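You operate a simulated robot arm through the tools that you are given. There is no shell and no other tool.

You run a simulated robot arm. Do the job below in one go: nothing can be reset, and whatever is moved stays where it is left.

## Task
Rap the clump out, top up to the red line, then change cups.
Fine: topped-up cup to the mat end by the lid rack; black-footed cup in, sliding plate at FILL. Where these are worked on the way, their far stop is far enough and under half their travel is too little: sliding plate.

It is judged by the outcome, as a careful person would: the job done as asked, and still so three seconds after it is handed in. It fails if anything else is knocked over, pushed out of place, dropped, spilled or broken. A push-on lid holds only when it is set on centred and level and pressed home; a screw cap is set on level and turned clockwise until tight.

## Robot
A 7-joint arm with a fingered hand, fixed in place. Base frame: the origin is on the floor under the middle of its stand, x ahead of it, y to its left, z up. Readings come in cm, degrees, newtons and seconds.
With the tool pointing down near the work surface it reaches from about 22 to 68 cm from the base axis. Its first joint turns from -166.0 to 166.0 degrees. Payload 4 kg.
The TCP is the grasp point between the finger pads, 2.6 cm short of the fingertips. In the tool frame z runs along the fingers and y along their closing line. The gripper opens to 15.6 cm; its body begins 7.3 cm behind the TCP. The gripper is a hand of 4 fingers: y runs from the thumb to the fingers, the wrist lies at [0, 0, -23.9] in the tool frame, and closing takes about 1.5 s.
Orientation is that of the tool frame in the base frame, as a unit quaternion [w, x, y, z]. With the fingers straight down and closing along the base's y, the tool's x points along the base's -x, its y along +y and its z along -z.

## Interface
- The arm moves only by the tool move_arm. Its arguments are lists of equal length, an entry for each row: "rotation": the turn, a rotation vector about the base's x, y, z in degrees, a list of three; "translation": the shift along the base's x, y, z in m, a list of three; "gripper": the opening in per cent of the stroke, from 0 (shut) to 100 (fully open). In form: {"rotation": [[rx, ry, rz], ...], "translation": [[dx, dy, dz], ...], "gripper": [gripper, ...]}. A call has 1 to 20 rows; each row shifts and turns the commanded pose from where the row before left it. Each row takes 0.2 s and may step no farther than 5 cm and 8.6 degrees from the row before; otherwise, or with a gripper value out of range, the whole call is refused. Where a pose cannot be reached the arm comes as near as it can. A force on the tool above 40 N (or 10 N above the force at the start of the call, whichever is more), or a blocked arm, ends the call early, and 0.2 s more pass. The fingers move at their own pace (about 7.2 cm/s each) and stop on an object; they squeeze with about 30 N. The grip force told is the motor's: it shows also when the fingers shut on nothing. Time passes only in rows, and 0.2 s behind the last, so rows that do not move let the fingers close. The reply holds the time, the measured pose of the TCP, the force on the tool along the base axes, the opening and the grip force, in the units named above and with some noise, with the torque about the TCP (base axes, N m) and any sound that the robot's microphone picked up.
- Cameras (640 x 400 px; columns grow to the right, rows downward): "scene" is fixed at [4.84, 64.96, 167]; the picture's right is [-0.76, -0.65, 0.00], its down [-0.60, 0.71, -0.37] and it looks along [0.24, -0.28, -0.93] (base axes); focal length 259 px, centre (320, 200). "wrist" rides on the gripper at [5.8, -5.8, -9.1] in the tool frame; the picture's right is [0.71, 0.71, 0.00], its down [-0.53, 0.53, -0.67] and it looks along [-0.47, 0.47, 0.74] (tool axes); focal length 265 px, centre (320, 200). There is no depth. A picture from a camera that has moved, and an enlarged one, comes with that camera's place and axes in the base frame and with its lens.
- capture(camera): a new picture of that camera. It takes no simulated time.
- set_grasp(shape): the hand has 4 fingers and takes this shape, open, in about a second: jaw (thumb against the fingers, like two jaws); tri (thumb and two fingers); tip (a fingertip pinch); poke (one finger out to press); point (the index stretched); flat (the hand flat); cup (the hand cupped); fist (a fist). The gripper value then closes the fingers along that shape, each until it touches; the sizes above hold for jaw. It gives what a move gives, with no picture.
- zoom(camera, box): a new picture of the part [left, top, right, bottom] of that camera's present view, enlarged. It takes no simulated time.
- sign_off(): hands the job in; it is judged then, once.

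Nothing tells you positions but the pictures and the camera data. Unless the task says otherwise, let go and move clear before handing in.

The tools are called after "Request:" as a command line: name --argument value ..., lists and objects as JSON in quotes. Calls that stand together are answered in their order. move_arm: Moves the arm, as the interface text tells. Its arguments: {"type":"object","properties":{"rotation":{"type":"array","items":{"type":"array","items":{"type":"number"}}},"translation":{"type":"array","items":{"type":"array","items":{"type":"number"}}},"gripper":{"type":"array","items":{"type":"number"}}},"required":["rotation","translation","gripper"]} The other tools are called the same way: set_grasp (shape) gives the hand a shape; capture (camera) takes a picture; zoom (camera, box) takes an enlarged picture of a part of a camera's view; sign_off () hands the job in.

At the start:

```text
clock: 0.0
eef_pos: [31.97, 20.44, 119.02]
ee_rot: [0.0, -0.001, 1.0, 0.0]
force: [-0.3, 0.4, -0.5]
wrist_torque: [-0.03, -0.01, 0.01]
gripper_width: 15.6
grip_force: 0.1
shape: jaw
```

scene: 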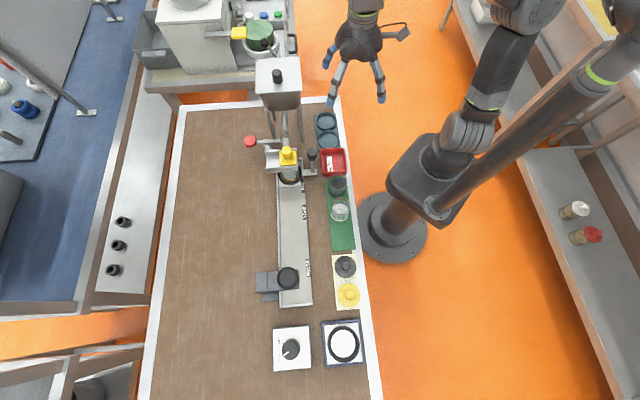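
wrist: 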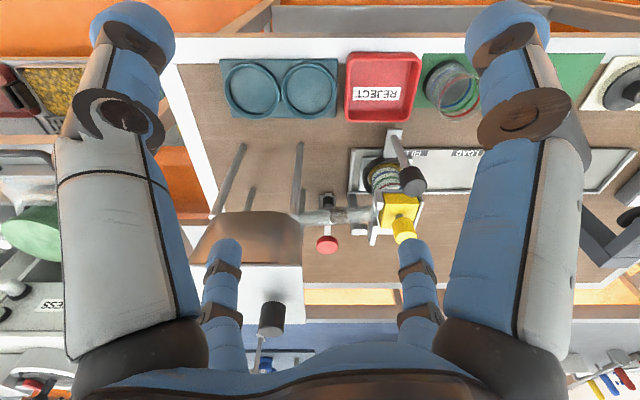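

I see a bench with a hopper/filling spout, a sliding plate on a track with labels, a green mat with cups, a lid rack and a red reject tray. I'll look closer before moving.

Request:
zoom --camera "scene" --box '[230, 40, 370, 130]'

Request:
zoom --camera "scene" --box '[230, 110, 370, 200]'

Request:
zoom --camera "scene" --box '[230, 160, 370, 250]'

Request:
zoom --camera "scene" --box '[240, 230, 380, 320]'

Request:
zoom --camera "scene" --box '[250, 300, 390, 390]'

Request:
zoom --camera "scene" --box '[130, 0, 300, 110]'

Request:
zoom --camera "wrist" --box '[180, 40, 500, 240]'

```text
4.44 times, centred on (300, 85) of scene
camera zoom: at [4.84, 64.96, 167.0], right [-0.76, -0.65, 0.0], down [-0.6, 0.71, -0.37], along [0.24, -0.28, -0.93], focal length 1152 px, centre (409, 711)
```

zoom: 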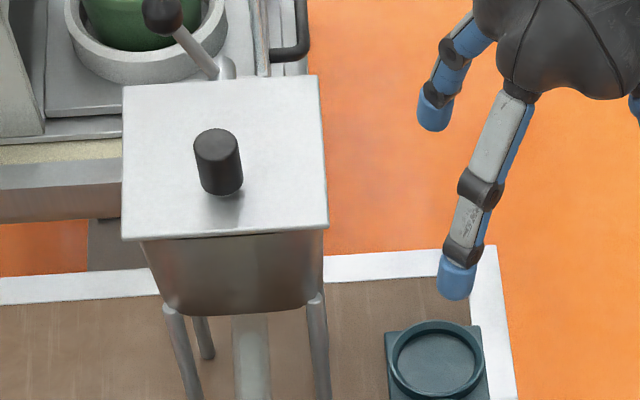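

```text
4.44 times, centred on (300, 155) of scene
camera zoom: at [4.84, 64.96, 167.0], right [-0.76, -0.65, 0.0], down [-0.6, 0.71, -0.37], along [0.24, -0.28, -0.93], focal length 1152 px, centre (409, 400)
```

zoom: 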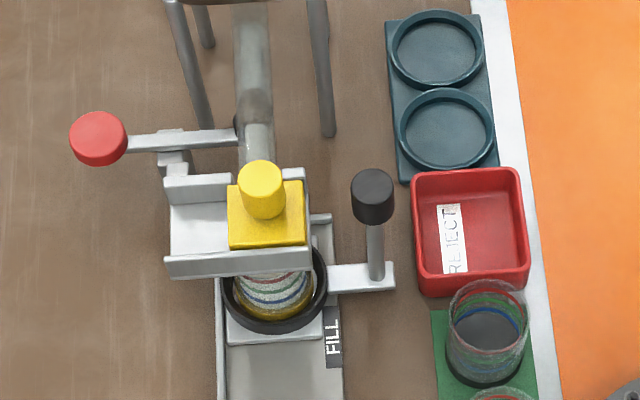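

```text
4.44 times, centred on (300, 205) of scene
camera zoom: at [4.84, 64.96, 167.0], right [-0.76, -0.65, 0.0], down [-0.6, 0.71, -0.37], along [0.24, -0.28, -0.93], focal length 1152 px, centre (409, 178)
```

zoom: 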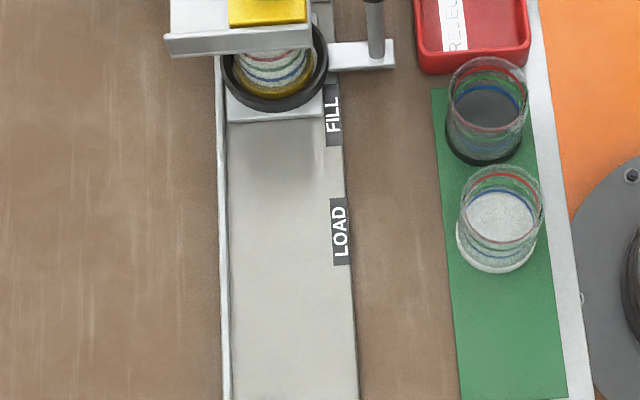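

```text
4.44 times, centred on (310, 275) of scene
camera zoom: at [4.84, 64.96, 167.0], right [-0.76, -0.65, 0.0], down [-0.6, 0.71, -0.37], along [0.24, -0.28, -0.93], focal length 1152 px, centre (364, -133)
```

zoom: 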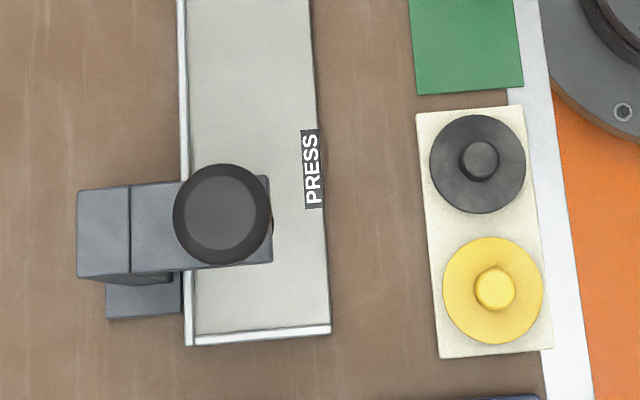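

```text
4.44 times, centred on (320, 345) of scene
camera zoom: at [4.84, 64.96, 167.0], right [-0.76, -0.65, 0.0], down [-0.6, 0.71, -0.37], along [0.24, -0.28, -0.93], focal length 1152 px, centre (320, -444)
```

zoom: 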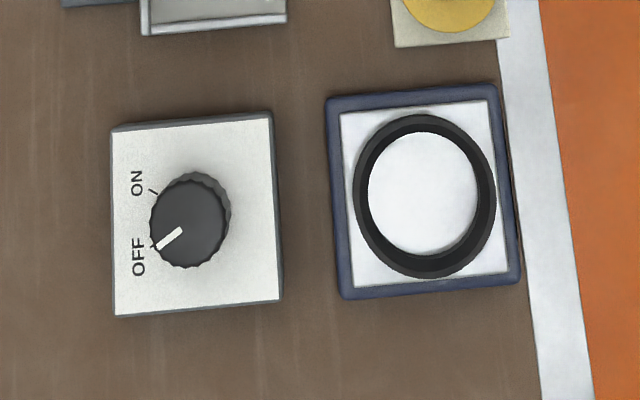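

```text
3.64 times, centred on (215, 55) of scene
camera zoom: at [4.84, 64.96, 167.0], right [-0.76, -0.65, 0.0], down [-0.6, 0.71, -0.37], along [0.24, -0.28, -0.93], focal length 942 px, centre (702, 727)
```

zoom: 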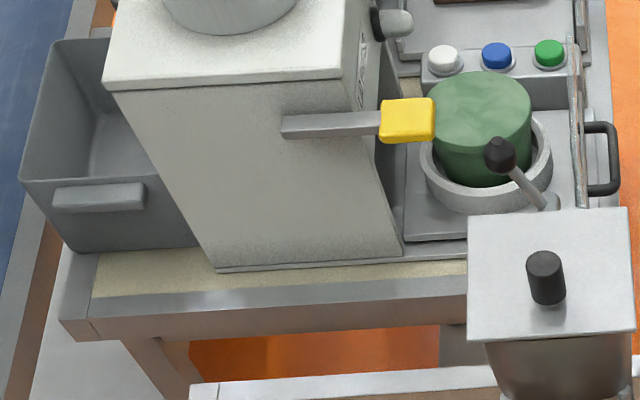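

```text
2.00 times, centred on (340, 140) of wrist
camera zoom: at [26.05, 14.59, 128.31], right [-0.71, 0.71, 0.0], down [0.53, 0.53, 0.67], along [0.47, 0.47, -0.74], focal length 531 px, centre (280, 320)
```

zoom: 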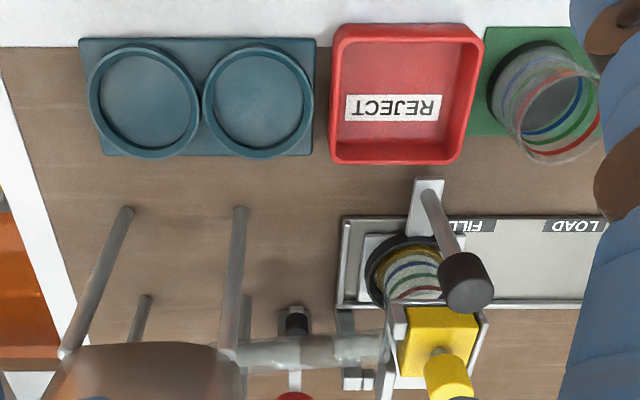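

The bench is turned about 45° to the base with its top near z≈90 cm. I'll move the wrist camera to look at the filler more closely before touching anything.

Request:
move_arm --rotation '[[0, 0, 0], [0, 0, 0], [0, 0, 0], [0, 0, 0]]' --translation '[[-0.02, 0.021, 0], [-0.02, 0.021, 0], [-0.02, 0.021, 0], [-0.02, 0.021, -0.01]]' --gripper '[100, 100, 100, 100]'

Request:
capture --camera "wrist"

Request:
zoom --camera "wrist" --box '[200, 100, 440, 250]'

```text
clock: 1.0
eef_pos: [23.72, 28.76, 118.02]
ee_rot: [0.0, 0.001, 1.0, 0.0]
force: [0.4, 0.3, -0.1]
wrist_torque: [-0.01, 0.0, 0.0]
gripper_width: 15.61
grip_force: 0.2
shape: jaw
```

```text
taken
camera wrist: at [17.9, 22.95, 127.24], right [-0.71, 0.71, 0.0], down [0.53, 0.53, 0.67], along [0.47, 0.47, -0.74], focal length 265 px, centre (320, 200)
```

wrist: 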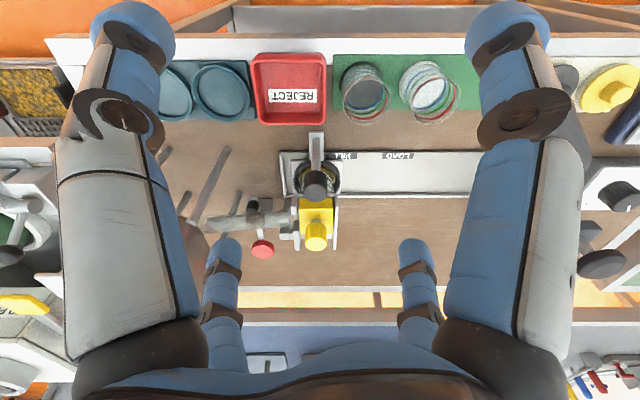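

```text
2.67 times, centred on (320, 175) of wrist
camera zoom: at [17.9, 22.95, 127.24], right [-0.71, 0.71, 0.0], down [0.53, 0.53, 0.67], along [0.47, 0.47, -0.74], focal length 708 px, centre (320, 267)
```

zoom: 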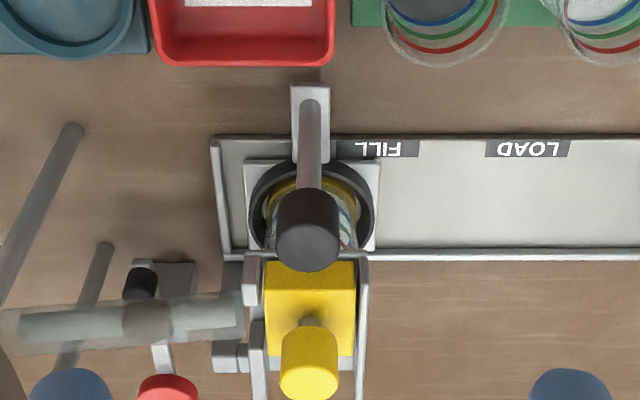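

I can see a translucent tube with a dark clump, a black hammer head by it with a red knob lever, and a yellow block with a knob in a channel above the cup. I'll tilt the camera for a lower side view of it.

Request:
move_arm --rotation '[[5.6, -5.6, 0], [5.6, -5.6, 0], [5.6, -5.6, 0], [5.6, -5.6, 0]]' --translation '[[0.0025, -0.007, -0.018], [0.0025, -0.007, -0.018], [0.0025, -0.007, -0.018], [0.0025, -0.007, -0.018]]' --gripper '[100, 100, 100, 100]'

Request:
capture --camera "wrist"

Request:
zoom --camera "wrist" --box '[200, 100, 440, 250]'

```text
clock: 2.0
eef_pos: [24.77, 25.91, 111.01]
ee_rot: [0.194, 0.0, 0.962, 0.194]
force: [-0.4, 0.0, -0.9]
wrist_torque: [-0.01, 0.01, -0.02]
gripper_width: 15.61
grip_force: 0.1
shape: jaw
```

```text
taken
camera wrist: at [16.43, 17.61, 114.5], right [-0.71, 0.71, 0.0], down [0.2, 0.2, 0.96], along [0.68, 0.68, -0.28], focal length 265 px, centre (320, 200)
```

wrist: 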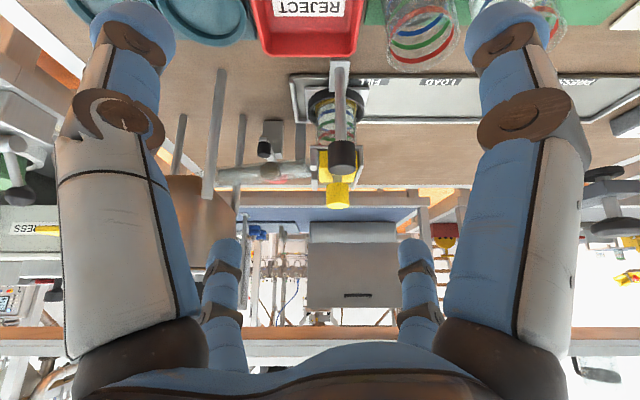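

```text
2.67 times, centred on (320, 175) of wrist
camera zoom: at [16.43, 17.61, 114.5], right [-0.71, 0.71, 0.0], down [0.2, 0.2, 0.96], along [0.68, 0.68, -0.28], focal length 708 px, centre (320, 267)
```

zoom: 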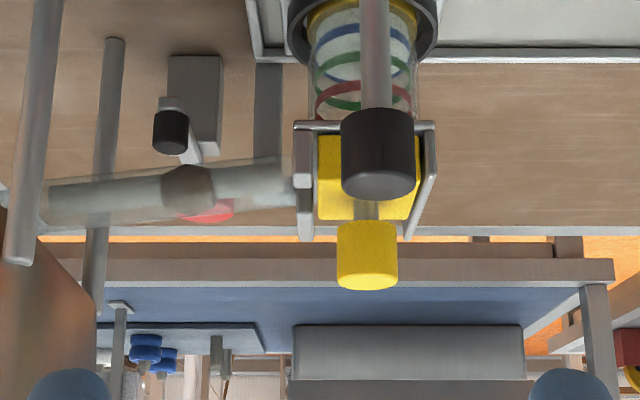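

The hammer head sits right under the clump (about u=6.6 along the bench, w=56 out, z=98), and its red knob is at the far end of its arm. The yellow block seems to be a slide gate over the cup. I'll zoom in on the cup and gate.

Request:
zoom --camera "wrist" --box '[290, 70, 400, 220]'

Request:
zoom --camera "wrist" --box '[210, 110, 310, 210]'

Request:
zoom --camera "scene" --box '[255, 120, 325, 190]'

```text
2.67 times, centred on (345, 145) of wrist
camera zoom: at [16.43, 17.61, 114.5], right [-0.71, 0.71, 0.0], down [0.2, 0.2, 0.96], along [0.68, 0.68, -0.28], focal length 708 px, centre (253, 347)
```

zoom: 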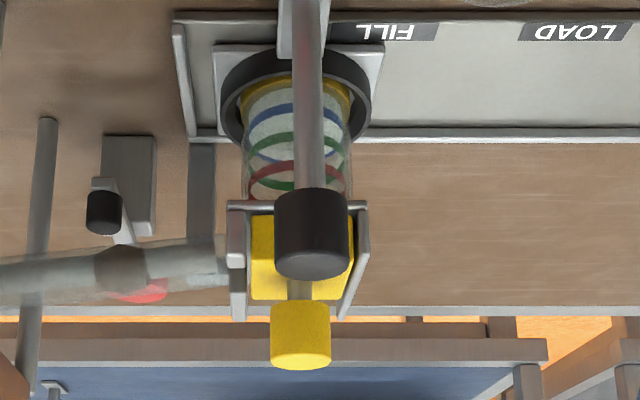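

```text
4.00 times, centred on (260, 160) of wrist
camera zoom: at [16.43, 17.61, 114.5], right [-0.71, 0.71, 0.0], down [0.2, 0.2, 0.96], along [0.68, 0.68, -0.28], focal length 1062 px, centre (560, 360)
```

zoom: 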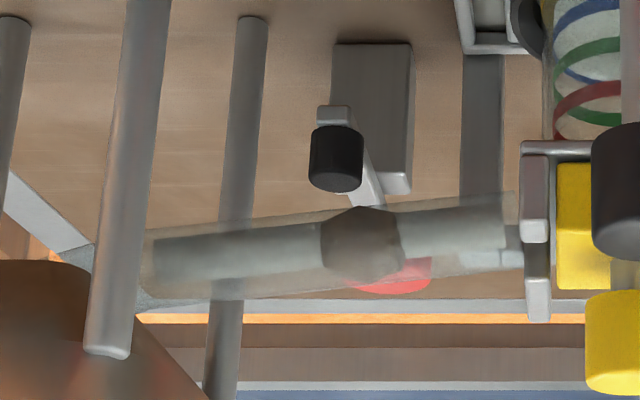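

```text
5.71 times, centred on (290, 155) of scene
camera zoom: at [4.84, 64.96, 167.0], right [-0.76, -0.65, 0.0], down [-0.6, 0.71, -0.37], along [0.24, -0.28, -0.93], focal length 1481 px, centre (491, 457)
```

zoom: 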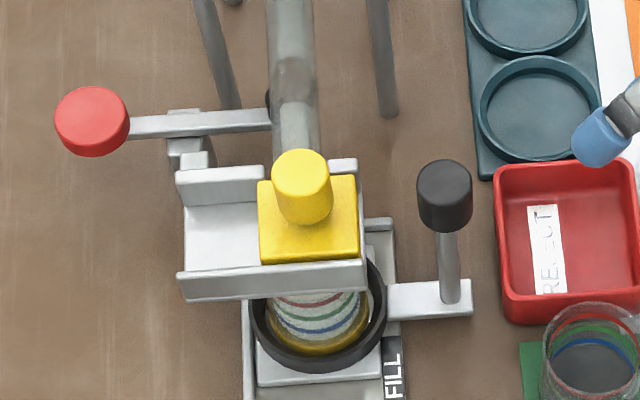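

I'll swing the camera around to look along the bench from the LOAD side for a clear view of the cup's fill level and the gate.

Request:
move_arm --rotation '[[0, 0, -8.2], [0, 0, -8.2], [0, 0, -8.2], [0, 0, -8.2], [0, 0, -8.2], [0, 0, -8.2], [0, 0, -8.2], [0, 0, -8.2], [0, 0, -8.2], [0, 0, -8.2], [0, 0, -8.0]]' --translation '[[0.001, 0.022, 0], [0.001, 0.022, 0], [0.001, 0.022, 0], [0.001, 0.022, 0], [0.001, 0.022, 0], [0.001, 0.022, 0], [0.001, 0.022, 0], [0.001, 0.022, 0], [0.002, 0.022, -0.01], [0.002, 0.022, -0.02], [0.002, 0.022, -0.02]]' --gripper '[100, 100, 100, 100, 100, 100, 100, 100, 100, 100, 100]'

Request:
capture --camera "wrist"

Request:
capture --camera "scene"

```text
clock: 4.4
eef_pos: [49.93, 14.27, 121.84]
ee_rot: [0.282, 0.468, 0.837, 0.046]
force: [-0.4, 1.4, -0.1]
wrist_torque: [-0.09, -0.03, -0.07]
gripper_width: 15.61
grip_force: 0.0
shape: jaw
out of reach, approached as far as the arm can: row 2, 3, 4, 5, 6, 7, 8, 9, 10, 11
```

```text
taken
camera wrist: at [38.52, 17.27, 124.96], right [0.25, 0.97, -0.06], down [0.27, -0.01, 0.96], along [0.93, -0.26, -0.26], focal length 265 px, centre (320, 200)
```

wrist: 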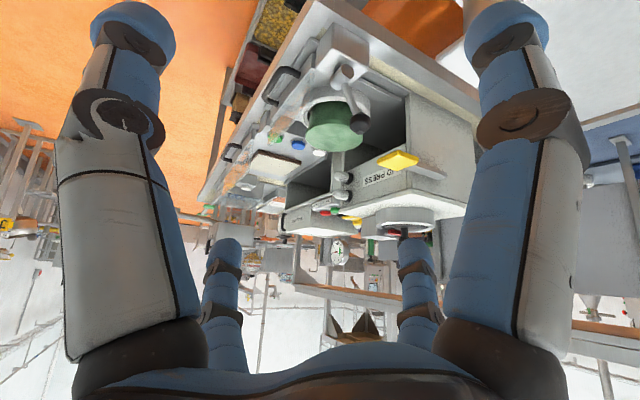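

```text
taken
```

scene: 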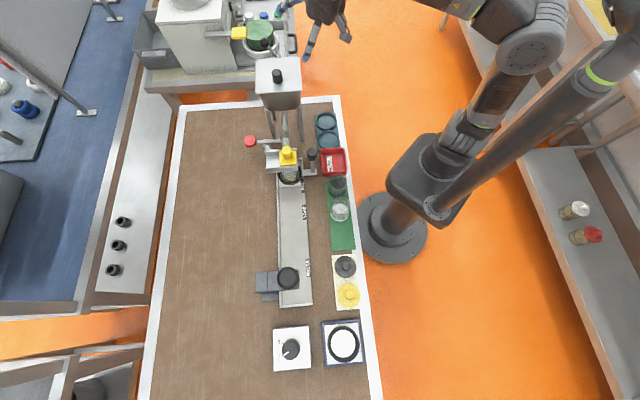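

The yaw ran the arm into its limits and it stopped well clear of the bench, at (50, 14, 122). I'll make a zero move to see how the commanded pose carries over.

Request:
move_arm --rotation '[[0, 0, 0]]' --translation '[[0, 0, 0]]' --gripper '[100]'

```text
clock: 4.8
eef_pos: [50.17, 13.84, 121.72]
ee_rot: [0.28, 0.47, 0.836, 0.046]
force: [0.1, -0.1, 0.9]
wrist_torque: [-0.01, 0.01, 0.02]
gripper_width: 15.6
grip_force: 0.2
shape: jaw
```

The commanded pose restarts from the measured one each call, and yaws far below the arm's azimuth are out of range. I'll go back to a plain tool-down pose, then yaw the other way.

Request:
move_arm --rotation '[[-0.7, 4.24, 7.125], [-0.7, 4.24, 7.125], [-0.7, 4.24, 7.125], [-0.7, 4.24, 7.125], [-0.7, 4.24, 7.125], [-0.7, 4.24, 7.125], [-0.7, 4.24, 7.125], [-0.7, 4.24, 7.125]]' --translation '[[-0.022, 0.01, 0], [-0.022, 0.01, 0], [-0.022, 0.01, 0], [-0.022, 0.01, 0], [-0.022, 0.01, 0], [-0.022, 0.01, 0], [-0.022, 0.01, 0], [-0.022, 0.01, 0]]' --gripper '[100, 100, 100, 100, 100, 100, 100, 100]'

```text
clock: 6.6
eef_pos: [32.33, 21.85, 121.6]
ee_rot: [0.001, 0.0, 1.0, -0.001]
force: [-0.4, 1.0, -0.1]
wrist_torque: [0.0, 0.0, -0.01]
gripper_width: 15.61
grip_force: 0.0
shape: jaw
```

Request:
move_arm --rotation '[[0, 0, 7.5], [0, 0, 7.5], [0, 0, 7.5], [0, 0, 7.5], [0, 0, 7.5], [0, 0, 7.5], [8, 0, 0], [8, 0, 0], [8, 0, 0], [8, 0, 0]]' --translation '[[0.0095, 0, 0], [0.0095, 0, 0], [0.0095, 0, 0], [0.0095, 0, 0], [0.0095, 0, 0], [0.0095, 0, 0], [0, 0, -0.034], [0, 0, -0.034], [0, 0, -0.034], [0, 0, -0.034]]' --gripper '[100, 100, 100, 100, 100, 100, 100, 100, 100, 100]'

Request:
capture --camera "wrist"

Request:
zoom --camera "wrist" --box '[240, 90, 400, 190]'

```text
clock: 8.8
eef_pos: [38.33, 22.14, 110.21]
ee_rot: [0.106, -0.37, 0.892, 0.238]
force: [-10.2, -14.3, 28.4]
wrist_torque: [2.69, -2.26, -0.27]
gripper_width: 15.63
grip_force: 0.0
shape: jaw
stopped in row 10: the force on the tool passed its limit at 45 N (the readings are from after the stop); the commanded pose is now the measured one
```

```text
taken
camera wrist: at [38.18, 10.4, 113.98], right [-1.0, 0.0, -0.01], down [-0.01, 0.31, 0.95], along [0.01, 0.95, -0.31], focal length 265 px, centre (320, 200)
```

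wrist: 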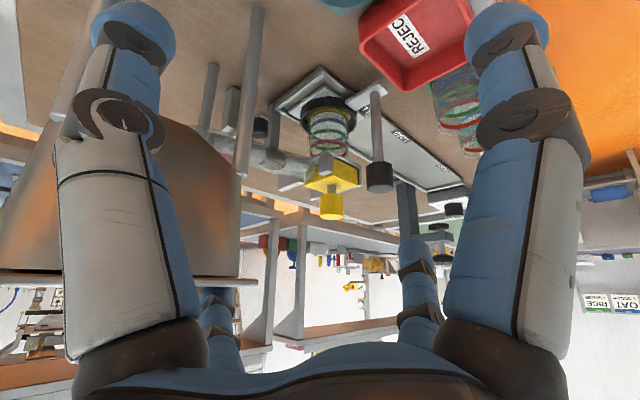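

```text
4.00 times, centred on (320, 140) of wrist
camera zoom: at [38.18, 10.4, 113.98], right [-1.0, 0.0, -0.01], down [-0.01, 0.31, 0.95], along [0.01, 0.95, -0.31], focal length 1062 px, centre (320, 440)
```

zoom: 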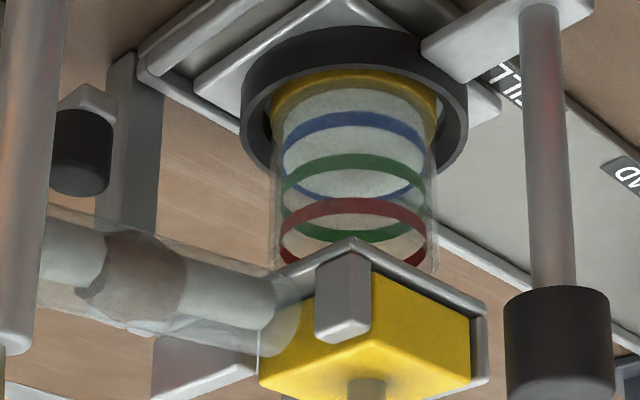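

A finger touched the hopper's lid edge (28 N residual), so I'll back straight off and check that the hopper wasn't shifted.

Request:
move_arm --rotation '[[0, 0, 0], [0, 0, 0], [0, 0, 0]]' --translation '[[0, 0, 0.015], [0, -0.015, 0.02], [0, -0.02, 0.01]]' --gripper '[100, 100, 100]'

Request:
capture --camera "scene"

Request:
zoom --camera "scene" --box '[230, 40, 370, 130]'

Request:
capture --camera "wrist"

```text
clock: 9.6
eef_pos: [38.3, 18.49, 114.27]
ee_rot: [0.101, -0.37, 0.893, 0.235]
force: [-0.3, 0.1, 0.1]
wrist_torque: [0.0, 0.04, 0.0]
gripper_width: 15.6
grip_force: 0.1
shape: jaw
```

```text
taken
```

scene: 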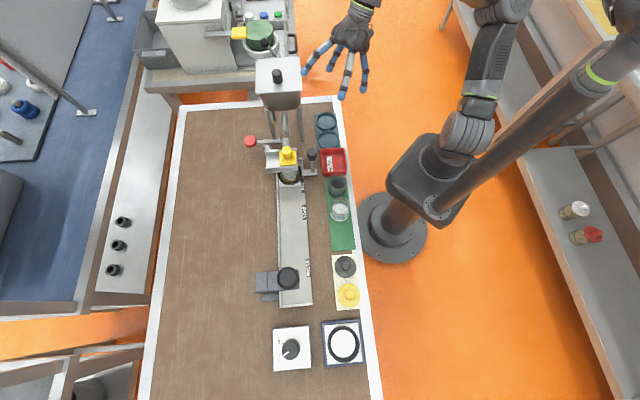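

```text
4.44 times, centred on (300, 85) of scene
camera zoom: at [4.84, 64.96, 167.0], right [-0.76, -0.65, 0.0], down [-0.6, 0.71, -0.37], along [0.24, -0.28, -0.93], focal length 1152 px, centre (409, 711)
```

zoom: 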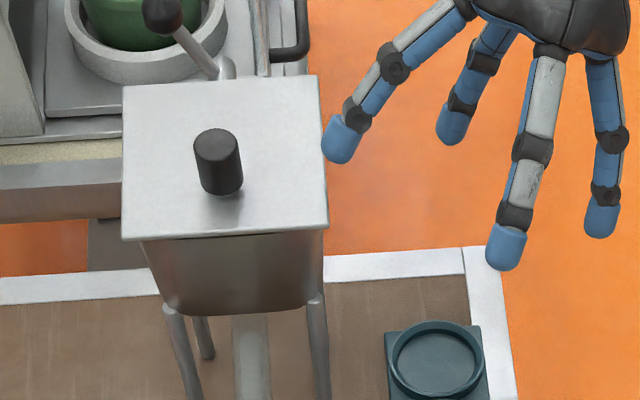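

```text
taken
camera wrist: at [38.13, 6.85, 118.2], right [-1.0, 0.0, -0.01], down [-0.01, 0.32, 0.95], along [0.0, 0.95, -0.32], focal length 265 px, centre (320, 200)
```

wrist: 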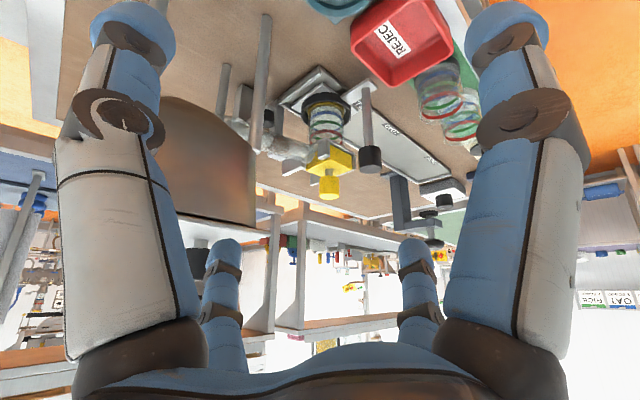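

The hopper is unmoved. I notice the four fingers spread in a cross pattern (±x, ±y of the tool), which is wider than I assumed. I'll zoom in on the cup's fill level from here.

Request:
zoom --camera "wrist" --box '[290, 80, 370, 200]'

Request:
zoom --camera "wrist" --box '[215, 80, 300, 190]'

Request:
zoom --camera "wrist" --box '[300, 85, 350, 135]'

```text
3.33 times, centred on (330, 140) of wrist
camera zoom: at [38.13, 6.85, 118.2], right [-1.0, 0.0, -0.01], down [-0.01, 0.32, 0.95], along [0.0, 0.95, -0.32], focal length 885 px, centre (287, 400)
```

zoom: 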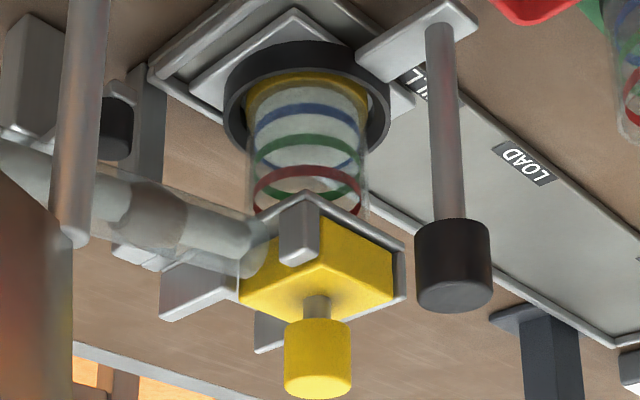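

```text
3.64 times, centred on (258, 135) of wrist
camera zoom: at [38.13, 6.85, 118.2], right [-1.0, 0.0, -0.01], down [-0.01, 0.32, 0.95], along [0.0, 0.95, -0.32], focal length 965 px, centre (547, 436)
```

zoom: 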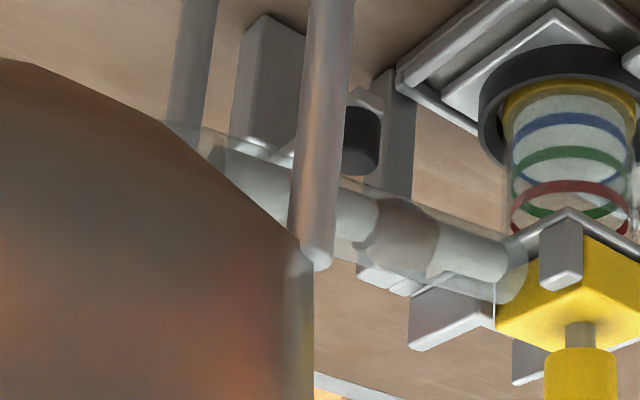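

```text
8.00 times, centred on (325, 110) of wrist
camera zoom: at [38.13, 6.85, 118.2], right [-1.0, 0.0, -0.01], down [-0.01, 0.32, 0.95], along [0.0, 0.95, -0.32], focal length 2123 px, centre (280, 920)
```

zoom: 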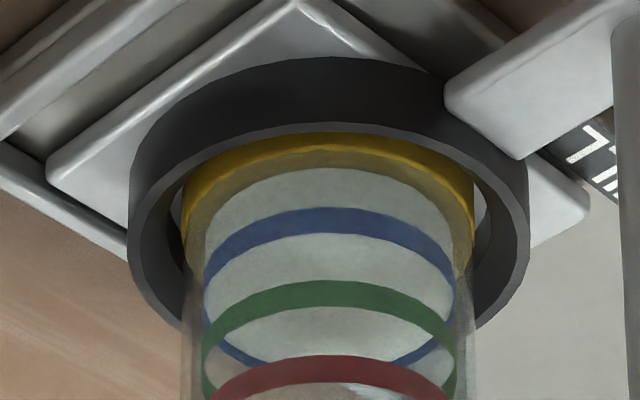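

The cup content is low, near the blue line, and the tube has material both sides of the dark clump. Next I'll rise and look down at the hammer with its red knob.

Request:
move_arm --rotation '[[-7.7, 0, 0], [-7.7, 0, 0], [-7.7, 0, 0], [-7.7, 0, 0], [0, 0, -7.5], [0, 0, -7.5], [0, 0, -7.5], [0, 0, -7.5], [0, 0, -7.5], [0, 0, -7.5]]' --translation '[[0, 0, 0.03], [0, 0, 0.03], [0, 0, 0.03], [0, 0, 0.02], [0.002, 0.02, 0], [0.002, 0.02, 0], [0.002, 0.02, 0], [0.002, 0.02, 0], [0.002, 0.02, 0], [0.002, 0.02, 0]]' --gripper '[100, 100, 100, 100, 100, 100, 100, 100, 100, 100]'

Request:
capture --camera "wrist"

Request:
zoom --camera "wrist" --box '[220, 100, 420, 260]'

```text
clock: 11.8
eef_pos: [38.95, 25.58, 125.29]
ee_rot: [-0.002, -0.163, 0.987, -0.01]
force: [1.1, 0.1, -0.2]
wrist_torque: [0.02, -0.04, -0.02]
gripper_width: 15.6
grip_force: 0.1
shape: jaw
out of reach, approached as far as the arm can: row 8, 9, 10
```

```text
taken
camera wrist: at [35.28, 18.3, 134.59], right [-0.9, 0.44, -0.01], down [0.33, 0.68, 0.65], along [0.29, 0.58, -0.76], focal length 265 px, centre (320, 200)
```

wrist: 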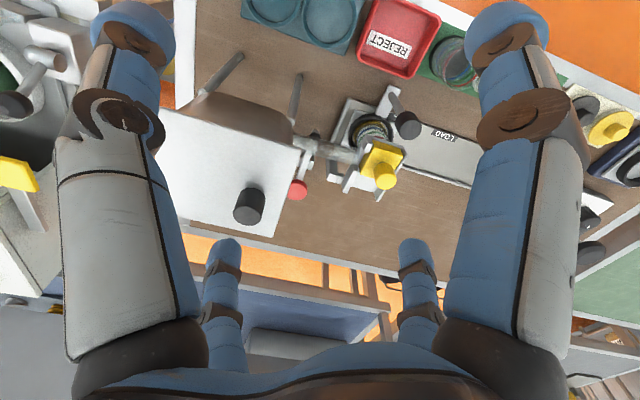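

```text
2.50 times, centred on (320, 180) of wrist
camera zoom: at [35.28, 18.3, 134.59], right [-0.9, 0.44, -0.01], down [0.33, 0.68, 0.65], along [0.29, 0.58, -0.76], focal length 664 px, centre (320, 250)
```

zoom: 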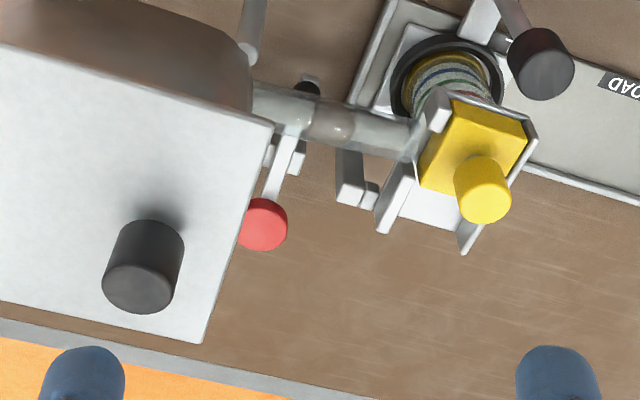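

The lever is a see-saw: pivot about w=61, red knob at about (52.3, 43.2, 97.3), head under the tube. I'll try the poke shape here in free air to see where the finger sits.

Request:
set_grasp --shape "poke"

Request:
capture --camera "wrist"

Request:
zoom --camera "scene" --box '[260, 0, 460, 120]'

```text
clock: 12.7
eef_pos: [38.9, 25.46, 125.24]
ee_rot: [-0.002, -0.164, 0.986, -0.01]
force: [0.7, 0.5, -0.1]
wrist_torque: [-0.02, 0.03, -0.02]
gripper_width: 0.01
grip_force: 0.0
shape: poke
```

```text
taken
camera wrist: at [35.29, 18.3, 134.59], right [-0.9, 0.44, -0.01], down [0.33, 0.68, 0.65], along [0.29, 0.58, -0.76], focal length 265 px, centre (320, 200)
```

wrist: 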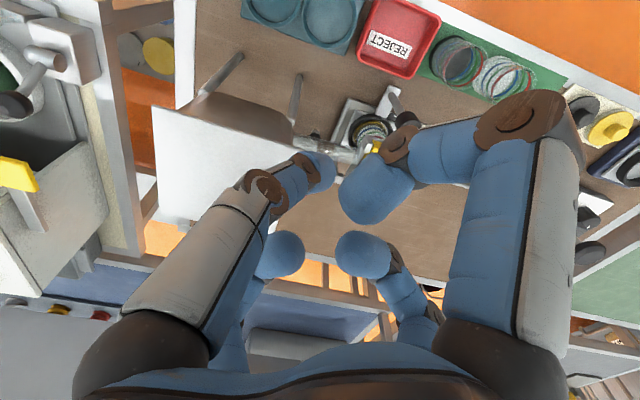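

```text
3.20 times, centred on (360, 60) of scene
camera zoom: at [4.84, 64.96, 167.0], right [-0.76, -0.65, 0.0], down [-0.6, 0.71, -0.37], along [0.24, -0.28, -0.93], focal length 829 px, centre (192, 648)
```

zoom: 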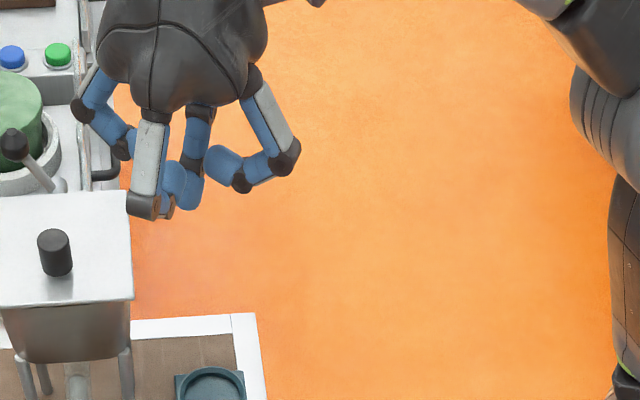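

Request:
set_grasp --shape "jaw"

Request:
move_arm --rotation '[[0, 0, 0], [0, 0, 0], [0, 0, 0], [0, 0, 0], [0, 0, 0], [0, 0, 0], [0, 0, 0], [0, 0, 0]]' --translation '[[0, 0, 0], [0, 0, 0], [0, 0, 0], [0, 0, 0], [0, 0, 0], [0, 0, 0], [0, 0, 0], [0, 0, 0]]' --gripper '[30, 30, 30, 30, 30, 30, 30, 30]'

Request:
capture --camera "wrist"

Request:
zoom --camera "scene" --box '[260, 0, 460, 120]'

Request:
move_arm --rotation '[[0, 0, 0], [0, 0, 0], [0, 0, 0], [0, 0, 0], [0, 0, 0]]' --translation '[[0, 0, 0], [0, 0, 0], [0, 0, 0], [0, 0, 0], [0, 0, 0]]' --gripper '[0, 0, 0, 0, 0]'

Request:
capture --camera "wrist"

Request:
zoom --camera "scene" --box '[260, 0, 460, 120]'

```text
clock: 13.6
eef_pos: [38.83, 25.58, 125.3]
ee_rot: [-0.002, -0.163, 0.987, -0.01]
force: [0.1, 1.1, 0.3]
wrist_torque: [0.02, -0.02, -0.02]
gripper_width: 15.59
grip_force: 0.0
shape: jaw
```

```text
clock: 15.4
eef_pos: [38.9, 25.49, 125.3]
ee_rot: [-0.001, -0.163, 0.987, -0.01]
force: [1.5, 0.5, -1.0]
wrist_torque: [-0.01, 0.02, 0.0]
gripper_width: 4.73
grip_force: 0.1
shape: jaw
```

```text
taken
camera wrist: at [35.29, 18.3, 134.59], right [-0.9, 0.44, -0.01], down [0.33, 0.68, 0.65], along [0.29, 0.58, -0.76], focal length 265 px, centre (320, 200)
```

wrist: 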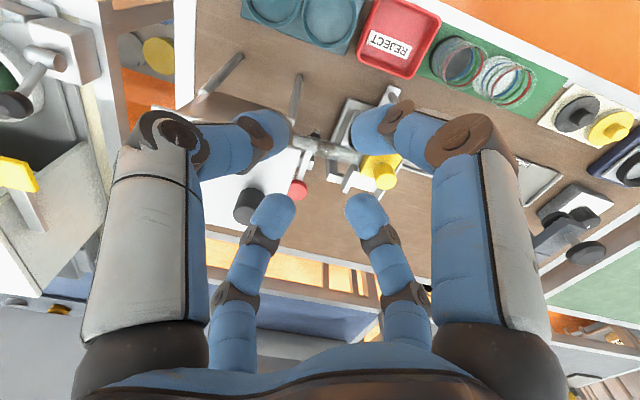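

```text
3.20 times, centred on (360, 60) of scene
camera zoom: at [4.84, 64.96, 167.0], right [-0.76, -0.65, 0.0], down [-0.6, 0.71, -0.37], along [0.24, -0.28, -0.93], focal length 829 px, centre (192, 648)
```

zoom: 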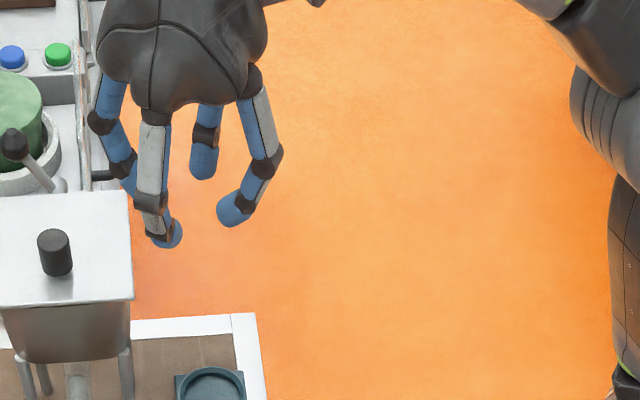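

```text
clock: 16.6
eef_pos: [38.96, 25.56, 125.27]
ee_rot: [-0.001, -0.164, 0.986, -0.01]
force: [0.0, -0.3, 0.7]
wrist_torque: [-0.02, 0.01, 0.02]
gripper_width: 0.0
grip_force: 30.5
shape: jaw
```

```text
taken
camera wrist: at [35.29, 18.3, 134.59], right [-0.9, 0.44, -0.01], down [0.33, 0.68, 0.65], along [0.29, 0.58, -0.76], focal length 265 px, centre (320, 200)
```

wrist: 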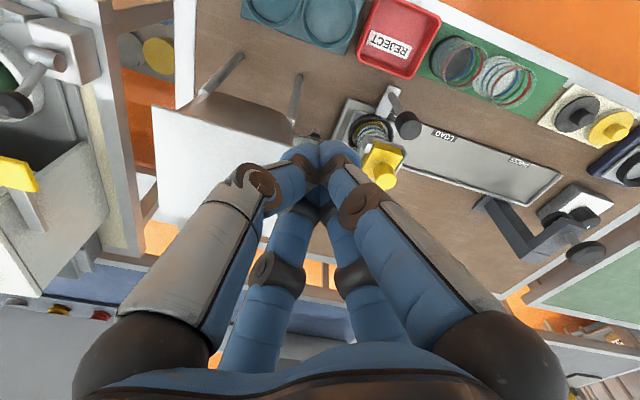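

```text
3.20 times, centred on (360, 60) of scene
camera zoom: at [4.84, 64.96, 167.0], right [-0.76, -0.65, 0.0], down [-0.6, 0.71, -0.37], along [0.24, -0.28, -0.93], focal length 829 px, centre (192, 648)
```

zoom: 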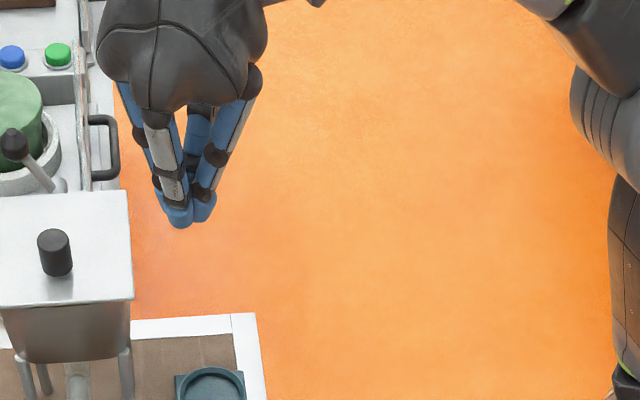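

Closed jaw fingers make a compact tip at the TCP, good for pressing the red knob. The hopper lid edge is at u=10, z≈113.5, so I'll approach the knob from the LOAD side with the tool tilted about 27° toward +x.

Request:
move_arm --rotation '[[0, -6.75, 0], [0, -6.75, 0], [0, -6.75, 0], [0, -6.75, 0], [0, 0, 0], [0, 0, 0], [0, 0, 0], [0, 0, 0]]' --translation '[[-0.0125, 0.026, -0.0175], [-0.0125, 0.026, -0.0175], [-0.0125, 0.026, -0.0175], [-0.0125, 0.026, -0.0175], [0.025, 0.02, -0.015], [0.025, 0.02, -0.015], [0.025, 0.02, -0.015], [0.025, 0.02, -0.015]]' --gripper '[0, 0, 0, 0, 0, 0, 0, 0]'

Request:
capture --camera "wrist"

Request:
capture --camera "scene"

```text
clock: 18.4
eef_pos: [43.84, 43.78, 112.42]
ee_rot: [0.229, -0.156, 0.96, -0.048]
force: [-0.6, 0.4, 0.2]
wrist_torque: [-0.02, -0.02, -0.01]
gripper_width: 0.0
grip_force: 30.3
shape: jaw
```

```text
taken
camera wrist: at [36.34, 36.63, 119.06], right [-0.79, 0.44, -0.42], down [0.0, 0.68, 0.73], along [0.61, 0.58, -0.54], focal length 265 px, centre (320, 200)
```

wrist: 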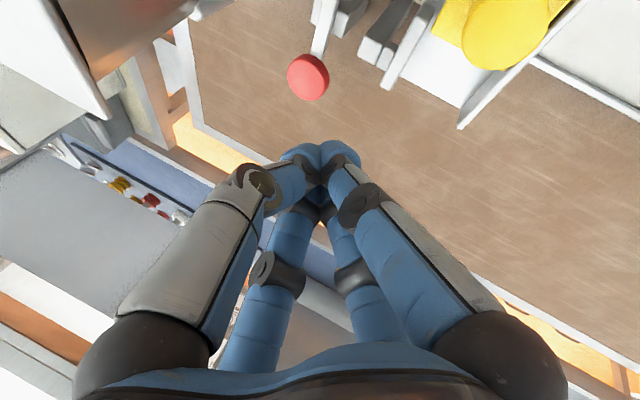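

```text
taken
```

scene: 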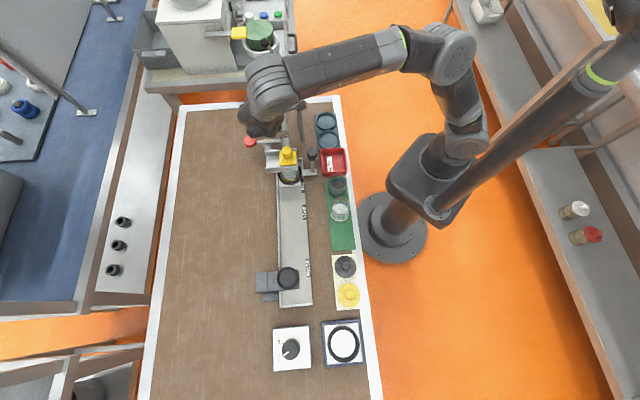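

Request:
zoom --camera "wrist" --box '[240, 0, 440, 125]'

Request:
zoom --camera "scene" --box '[220, 90, 330, 200]'

```text
3.20 times, centred on (340, 62) of wrist
camera zoom: at [36.34, 36.63, 119.06], right [-0.79, 0.44, -0.42], down [0.0, 0.68, 0.73], along [0.61, 0.58, -0.54], focal length 849 px, centre (256, 640)
```

zoom: 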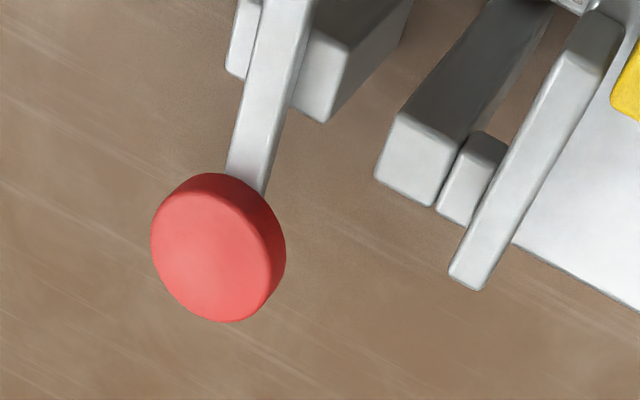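

```text
3.64 times, centred on (275, 145) of scene
camera zoom: at [4.84, 64.96, 167.0], right [-0.76, -0.65, 0.0], down [-0.6, 0.71, -0.37], along [0.24, -0.28, -0.93], focal length 942 px, centre (484, 400)
```

zoom: 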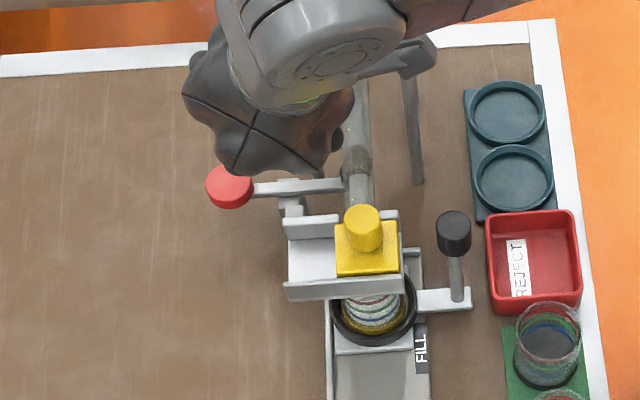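

The red knob's top is about (53, 42.8, 97.3). I'll hover the fingertips just above it.

Request:
move_arm --rotation '[[0, 0, 0], [0, 0, 0], [0, 0, 0], [0, 0, 0]]' --translation '[[0.0194, -0.00245, -0.0235], [0.0194, -0.00245, -0.0235], [0.0194, -0.00245, -0.0235], [0.0194, -0.00245, -0.0235]]' --gripper '[0, 0, 0, 0]'

Request:
capture --camera "wrist"

Request:
zoom --camera "scene" --box '[220, 90, 330, 200]'

```text
clock: 19.4
eef_pos: [51.6, 42.9, 103.08]
ee_rot: [0.229, -0.157, 0.96, -0.048]
force: [-0.5, 0.7, 0.5]
wrist_torque: [0.01, 0.01, 0.02]
gripper_width: 0.0
grip_force: 30.0
shape: jaw
```

```text
taken
camera wrist: at [44.18, 35.71, 109.76], right [-0.8, 0.44, -0.42], down [-0.01, 0.68, 0.73], along [0.61, 0.58, -0.54], focal length 265 px, centre (320, 200)
```

wrist: 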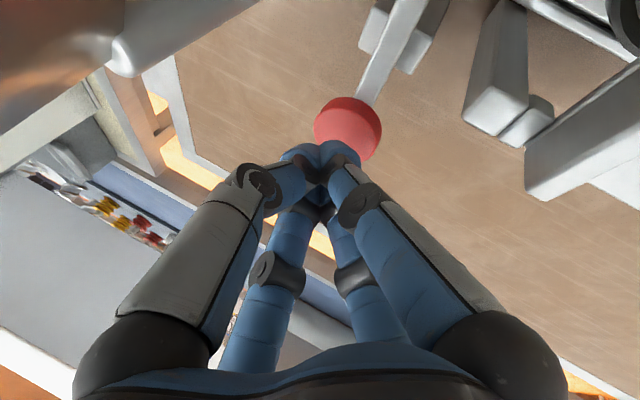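

```text
3.64 times, centred on (275, 145) of scene
camera zoom: at [4.84, 64.96, 167.0], right [-0.76, -0.65, 0.0], down [-0.6, 0.71, -0.37], along [0.24, -0.28, -0.93], focal length 942 px, centre (484, 400)
```

zoom: 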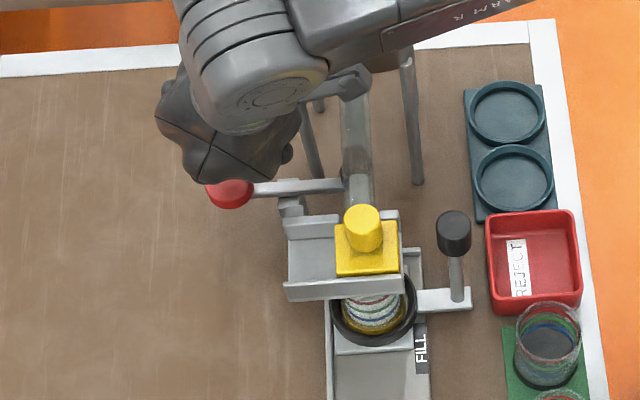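

Tips are centred above the knob by about 3.4 cm. I'll come down to touch it.

Request:
move_arm --rotation '[[0, 0, 0], [0, 0, 0], [0, 0, 0]]' --translation '[[0, 0, -0.012], [0, 0, -0.01], [0, 0, -0.008]]' --gripper '[0, 0, 0]'

Request:
capture --camera "wrist"

```text
clock: 20.2
eef_pos: [51.67, 42.87, 100.32]
ee_rot: [0.231, -0.156, 0.959, -0.047]
force: [0.0, 0.9, 15.6]
wrist_torque: [0.06, -0.12, -0.03]
gripper_width: 0.0
grip_force: 30.0
shape: jaw
```

```text
taken
camera wrist: at [44.19, 35.76, 106.9], right [-0.79, 0.44, -0.42], down [-0.01, 0.68, 0.73], along [0.61, 0.59, -0.53], focal length 265 px, centre (320, 200)
```

wrist: 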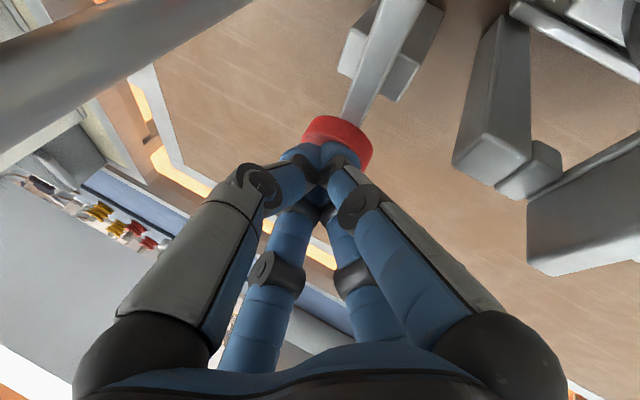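

Contact, with a spring-like 15 N. Now a brisk press and release to rap.

Request:
move_arm --rotation '[[0, 0, 0], [0, 0, 0], [0, 0, 0]]' --translation '[[0, 0, -0.012], [0, 0, 0.02], [0, 0, 0.01]]' --gripper '[0, 0, 0]'

Request:
capture --camera "wrist"

Request:
zoom --camera "scene" --box '[220, 90, 330, 200]'

```text
clock: 20.6
eef_pos: [51.95, 43.18, 100.26]
ee_rot: [0.239, -0.156, 0.957, -0.043]
force: [0.2, 0.1, 9.6]
wrist_torque: [0.02, -0.11, -0.02]
gripper_width: 0.0
grip_force: 29.9
shape: jaw
stopped in row 1: the force on the tool passed its limit at 46 N (the readings are from after the stop); the commanded pose is now the measured one
```

```text
taken
camera wrist: at [44.38, 35.86, 106.59], right [-0.79, 0.44, -0.42], down [-0.02, 0.67, 0.74], along [0.61, 0.59, -0.52], focal length 265 px, centre (320, 200)
```

wrist: 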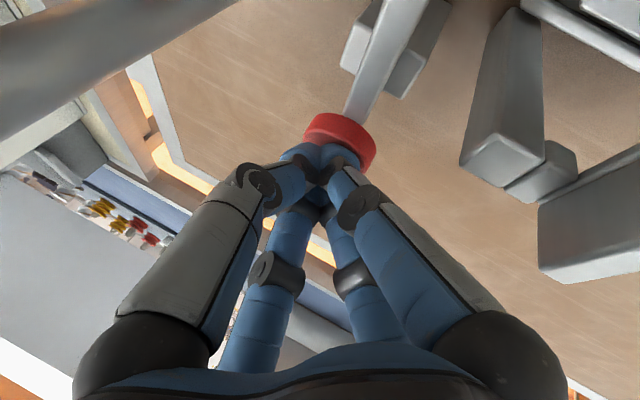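

```text
3.64 times, centred on (275, 145) of scene
camera zoom: at [4.84, 64.96, 167.0], right [-0.76, -0.65, 0.0], down [-0.6, 0.71, -0.37], along [0.24, -0.28, -0.93], focal length 942 px, centre (484, 400)
```

zoom: 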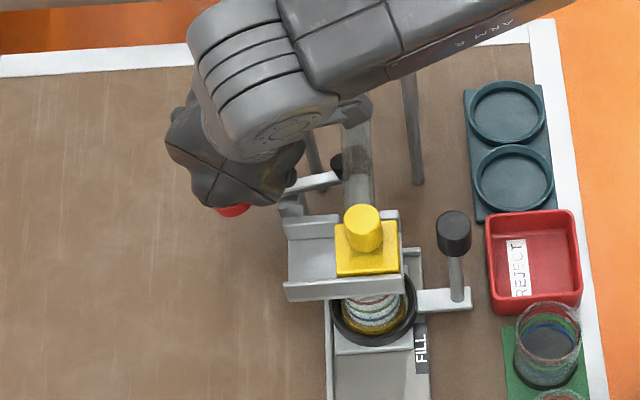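

The hammer head has risen toward the tube. I'll lift off to let it return, then look at the clump.

Request:
move_arm --rotation '[[0, 0, 0], [0, 0, 0]]' --translation '[[0, 0, 0.02], [0, 0, 0.01]]' --gripper '[0, 0]'

Request:
zoom --camera "scene" --box '[240, 110, 310, 170]'

Request:
capture --camera "wrist"

```text
clock: 21.2
eef_pos: [52.12, 43.28, 102.84]
ee_rot: [0.236, -0.157, 0.958, -0.044]
force: [0.2, -1.5, -0.6]
wrist_torque: [-0.01, -0.02, 0.01]
gripper_width: 0.0
grip_force: 30.3
shape: jaw
```

```text
6.67 times, centred on (275, 140) of scene
camera zoom: at [4.84, 64.96, 167.0], right [-0.76, -0.65, 0.0], down [-0.6, 0.71, -0.37], along [0.24, -0.28, -0.93], focal length 1727 px, centre (620, 600)
```

zoom: 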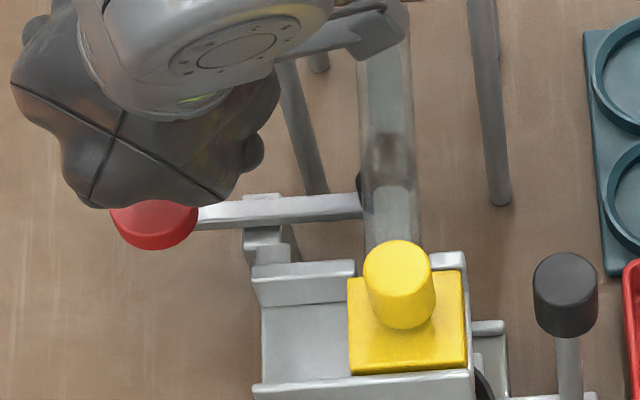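

```text
taken
camera wrist: at [44.42, 35.93, 109.42], right [-0.79, 0.44, -0.42], down [-0.02, 0.67, 0.74], along [0.61, 0.59, -0.53], focal length 265 px, centre (320, 200)
```

wrist: 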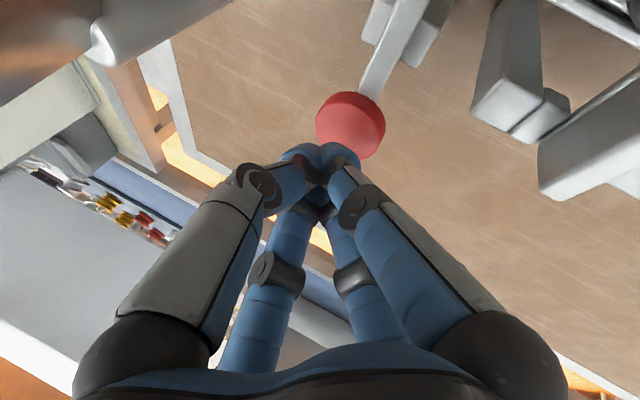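

The clump is still there after that slow press and the hammer sprang back. I'll strike faster.

Request:
move_arm --rotation '[[0, 0, 0], [0, 0, 0]]' --translation '[[0, 0, -0.032], [0, 0, 0.032]]' --gripper '[0, 0]'

Request:
zoom --camera "scene" --box '[240, 110, 310, 170]'

```text
clock: 21.8
eef_pos: [51.77, 42.96, 103.0]
ee_rot: [0.236, -0.157, 0.958, -0.045]
force: [-0.8, 0.1, -0.6]
wrist_torque: [-0.02, 0.01, 0.0]
gripper_width: 0.0
grip_force: 30.2
shape: jaw
```

```text
6.67 times, centred on (275, 140) of scene
camera zoom: at [4.84, 64.96, 167.0], right [-0.76, -0.65, 0.0], down [-0.6, 0.71, -0.37], along [0.24, -0.28, -0.93], focal length 1727 px, centre (620, 600)
```

zoom: 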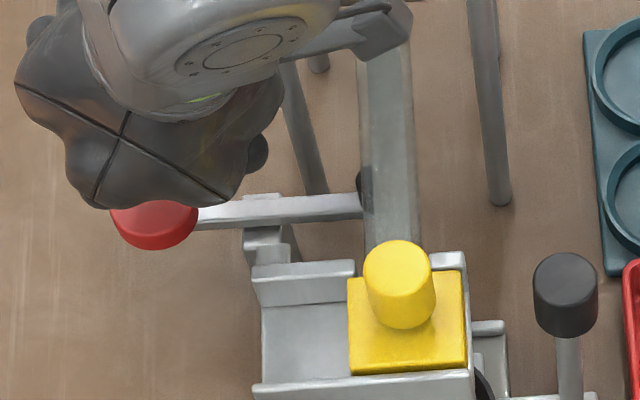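

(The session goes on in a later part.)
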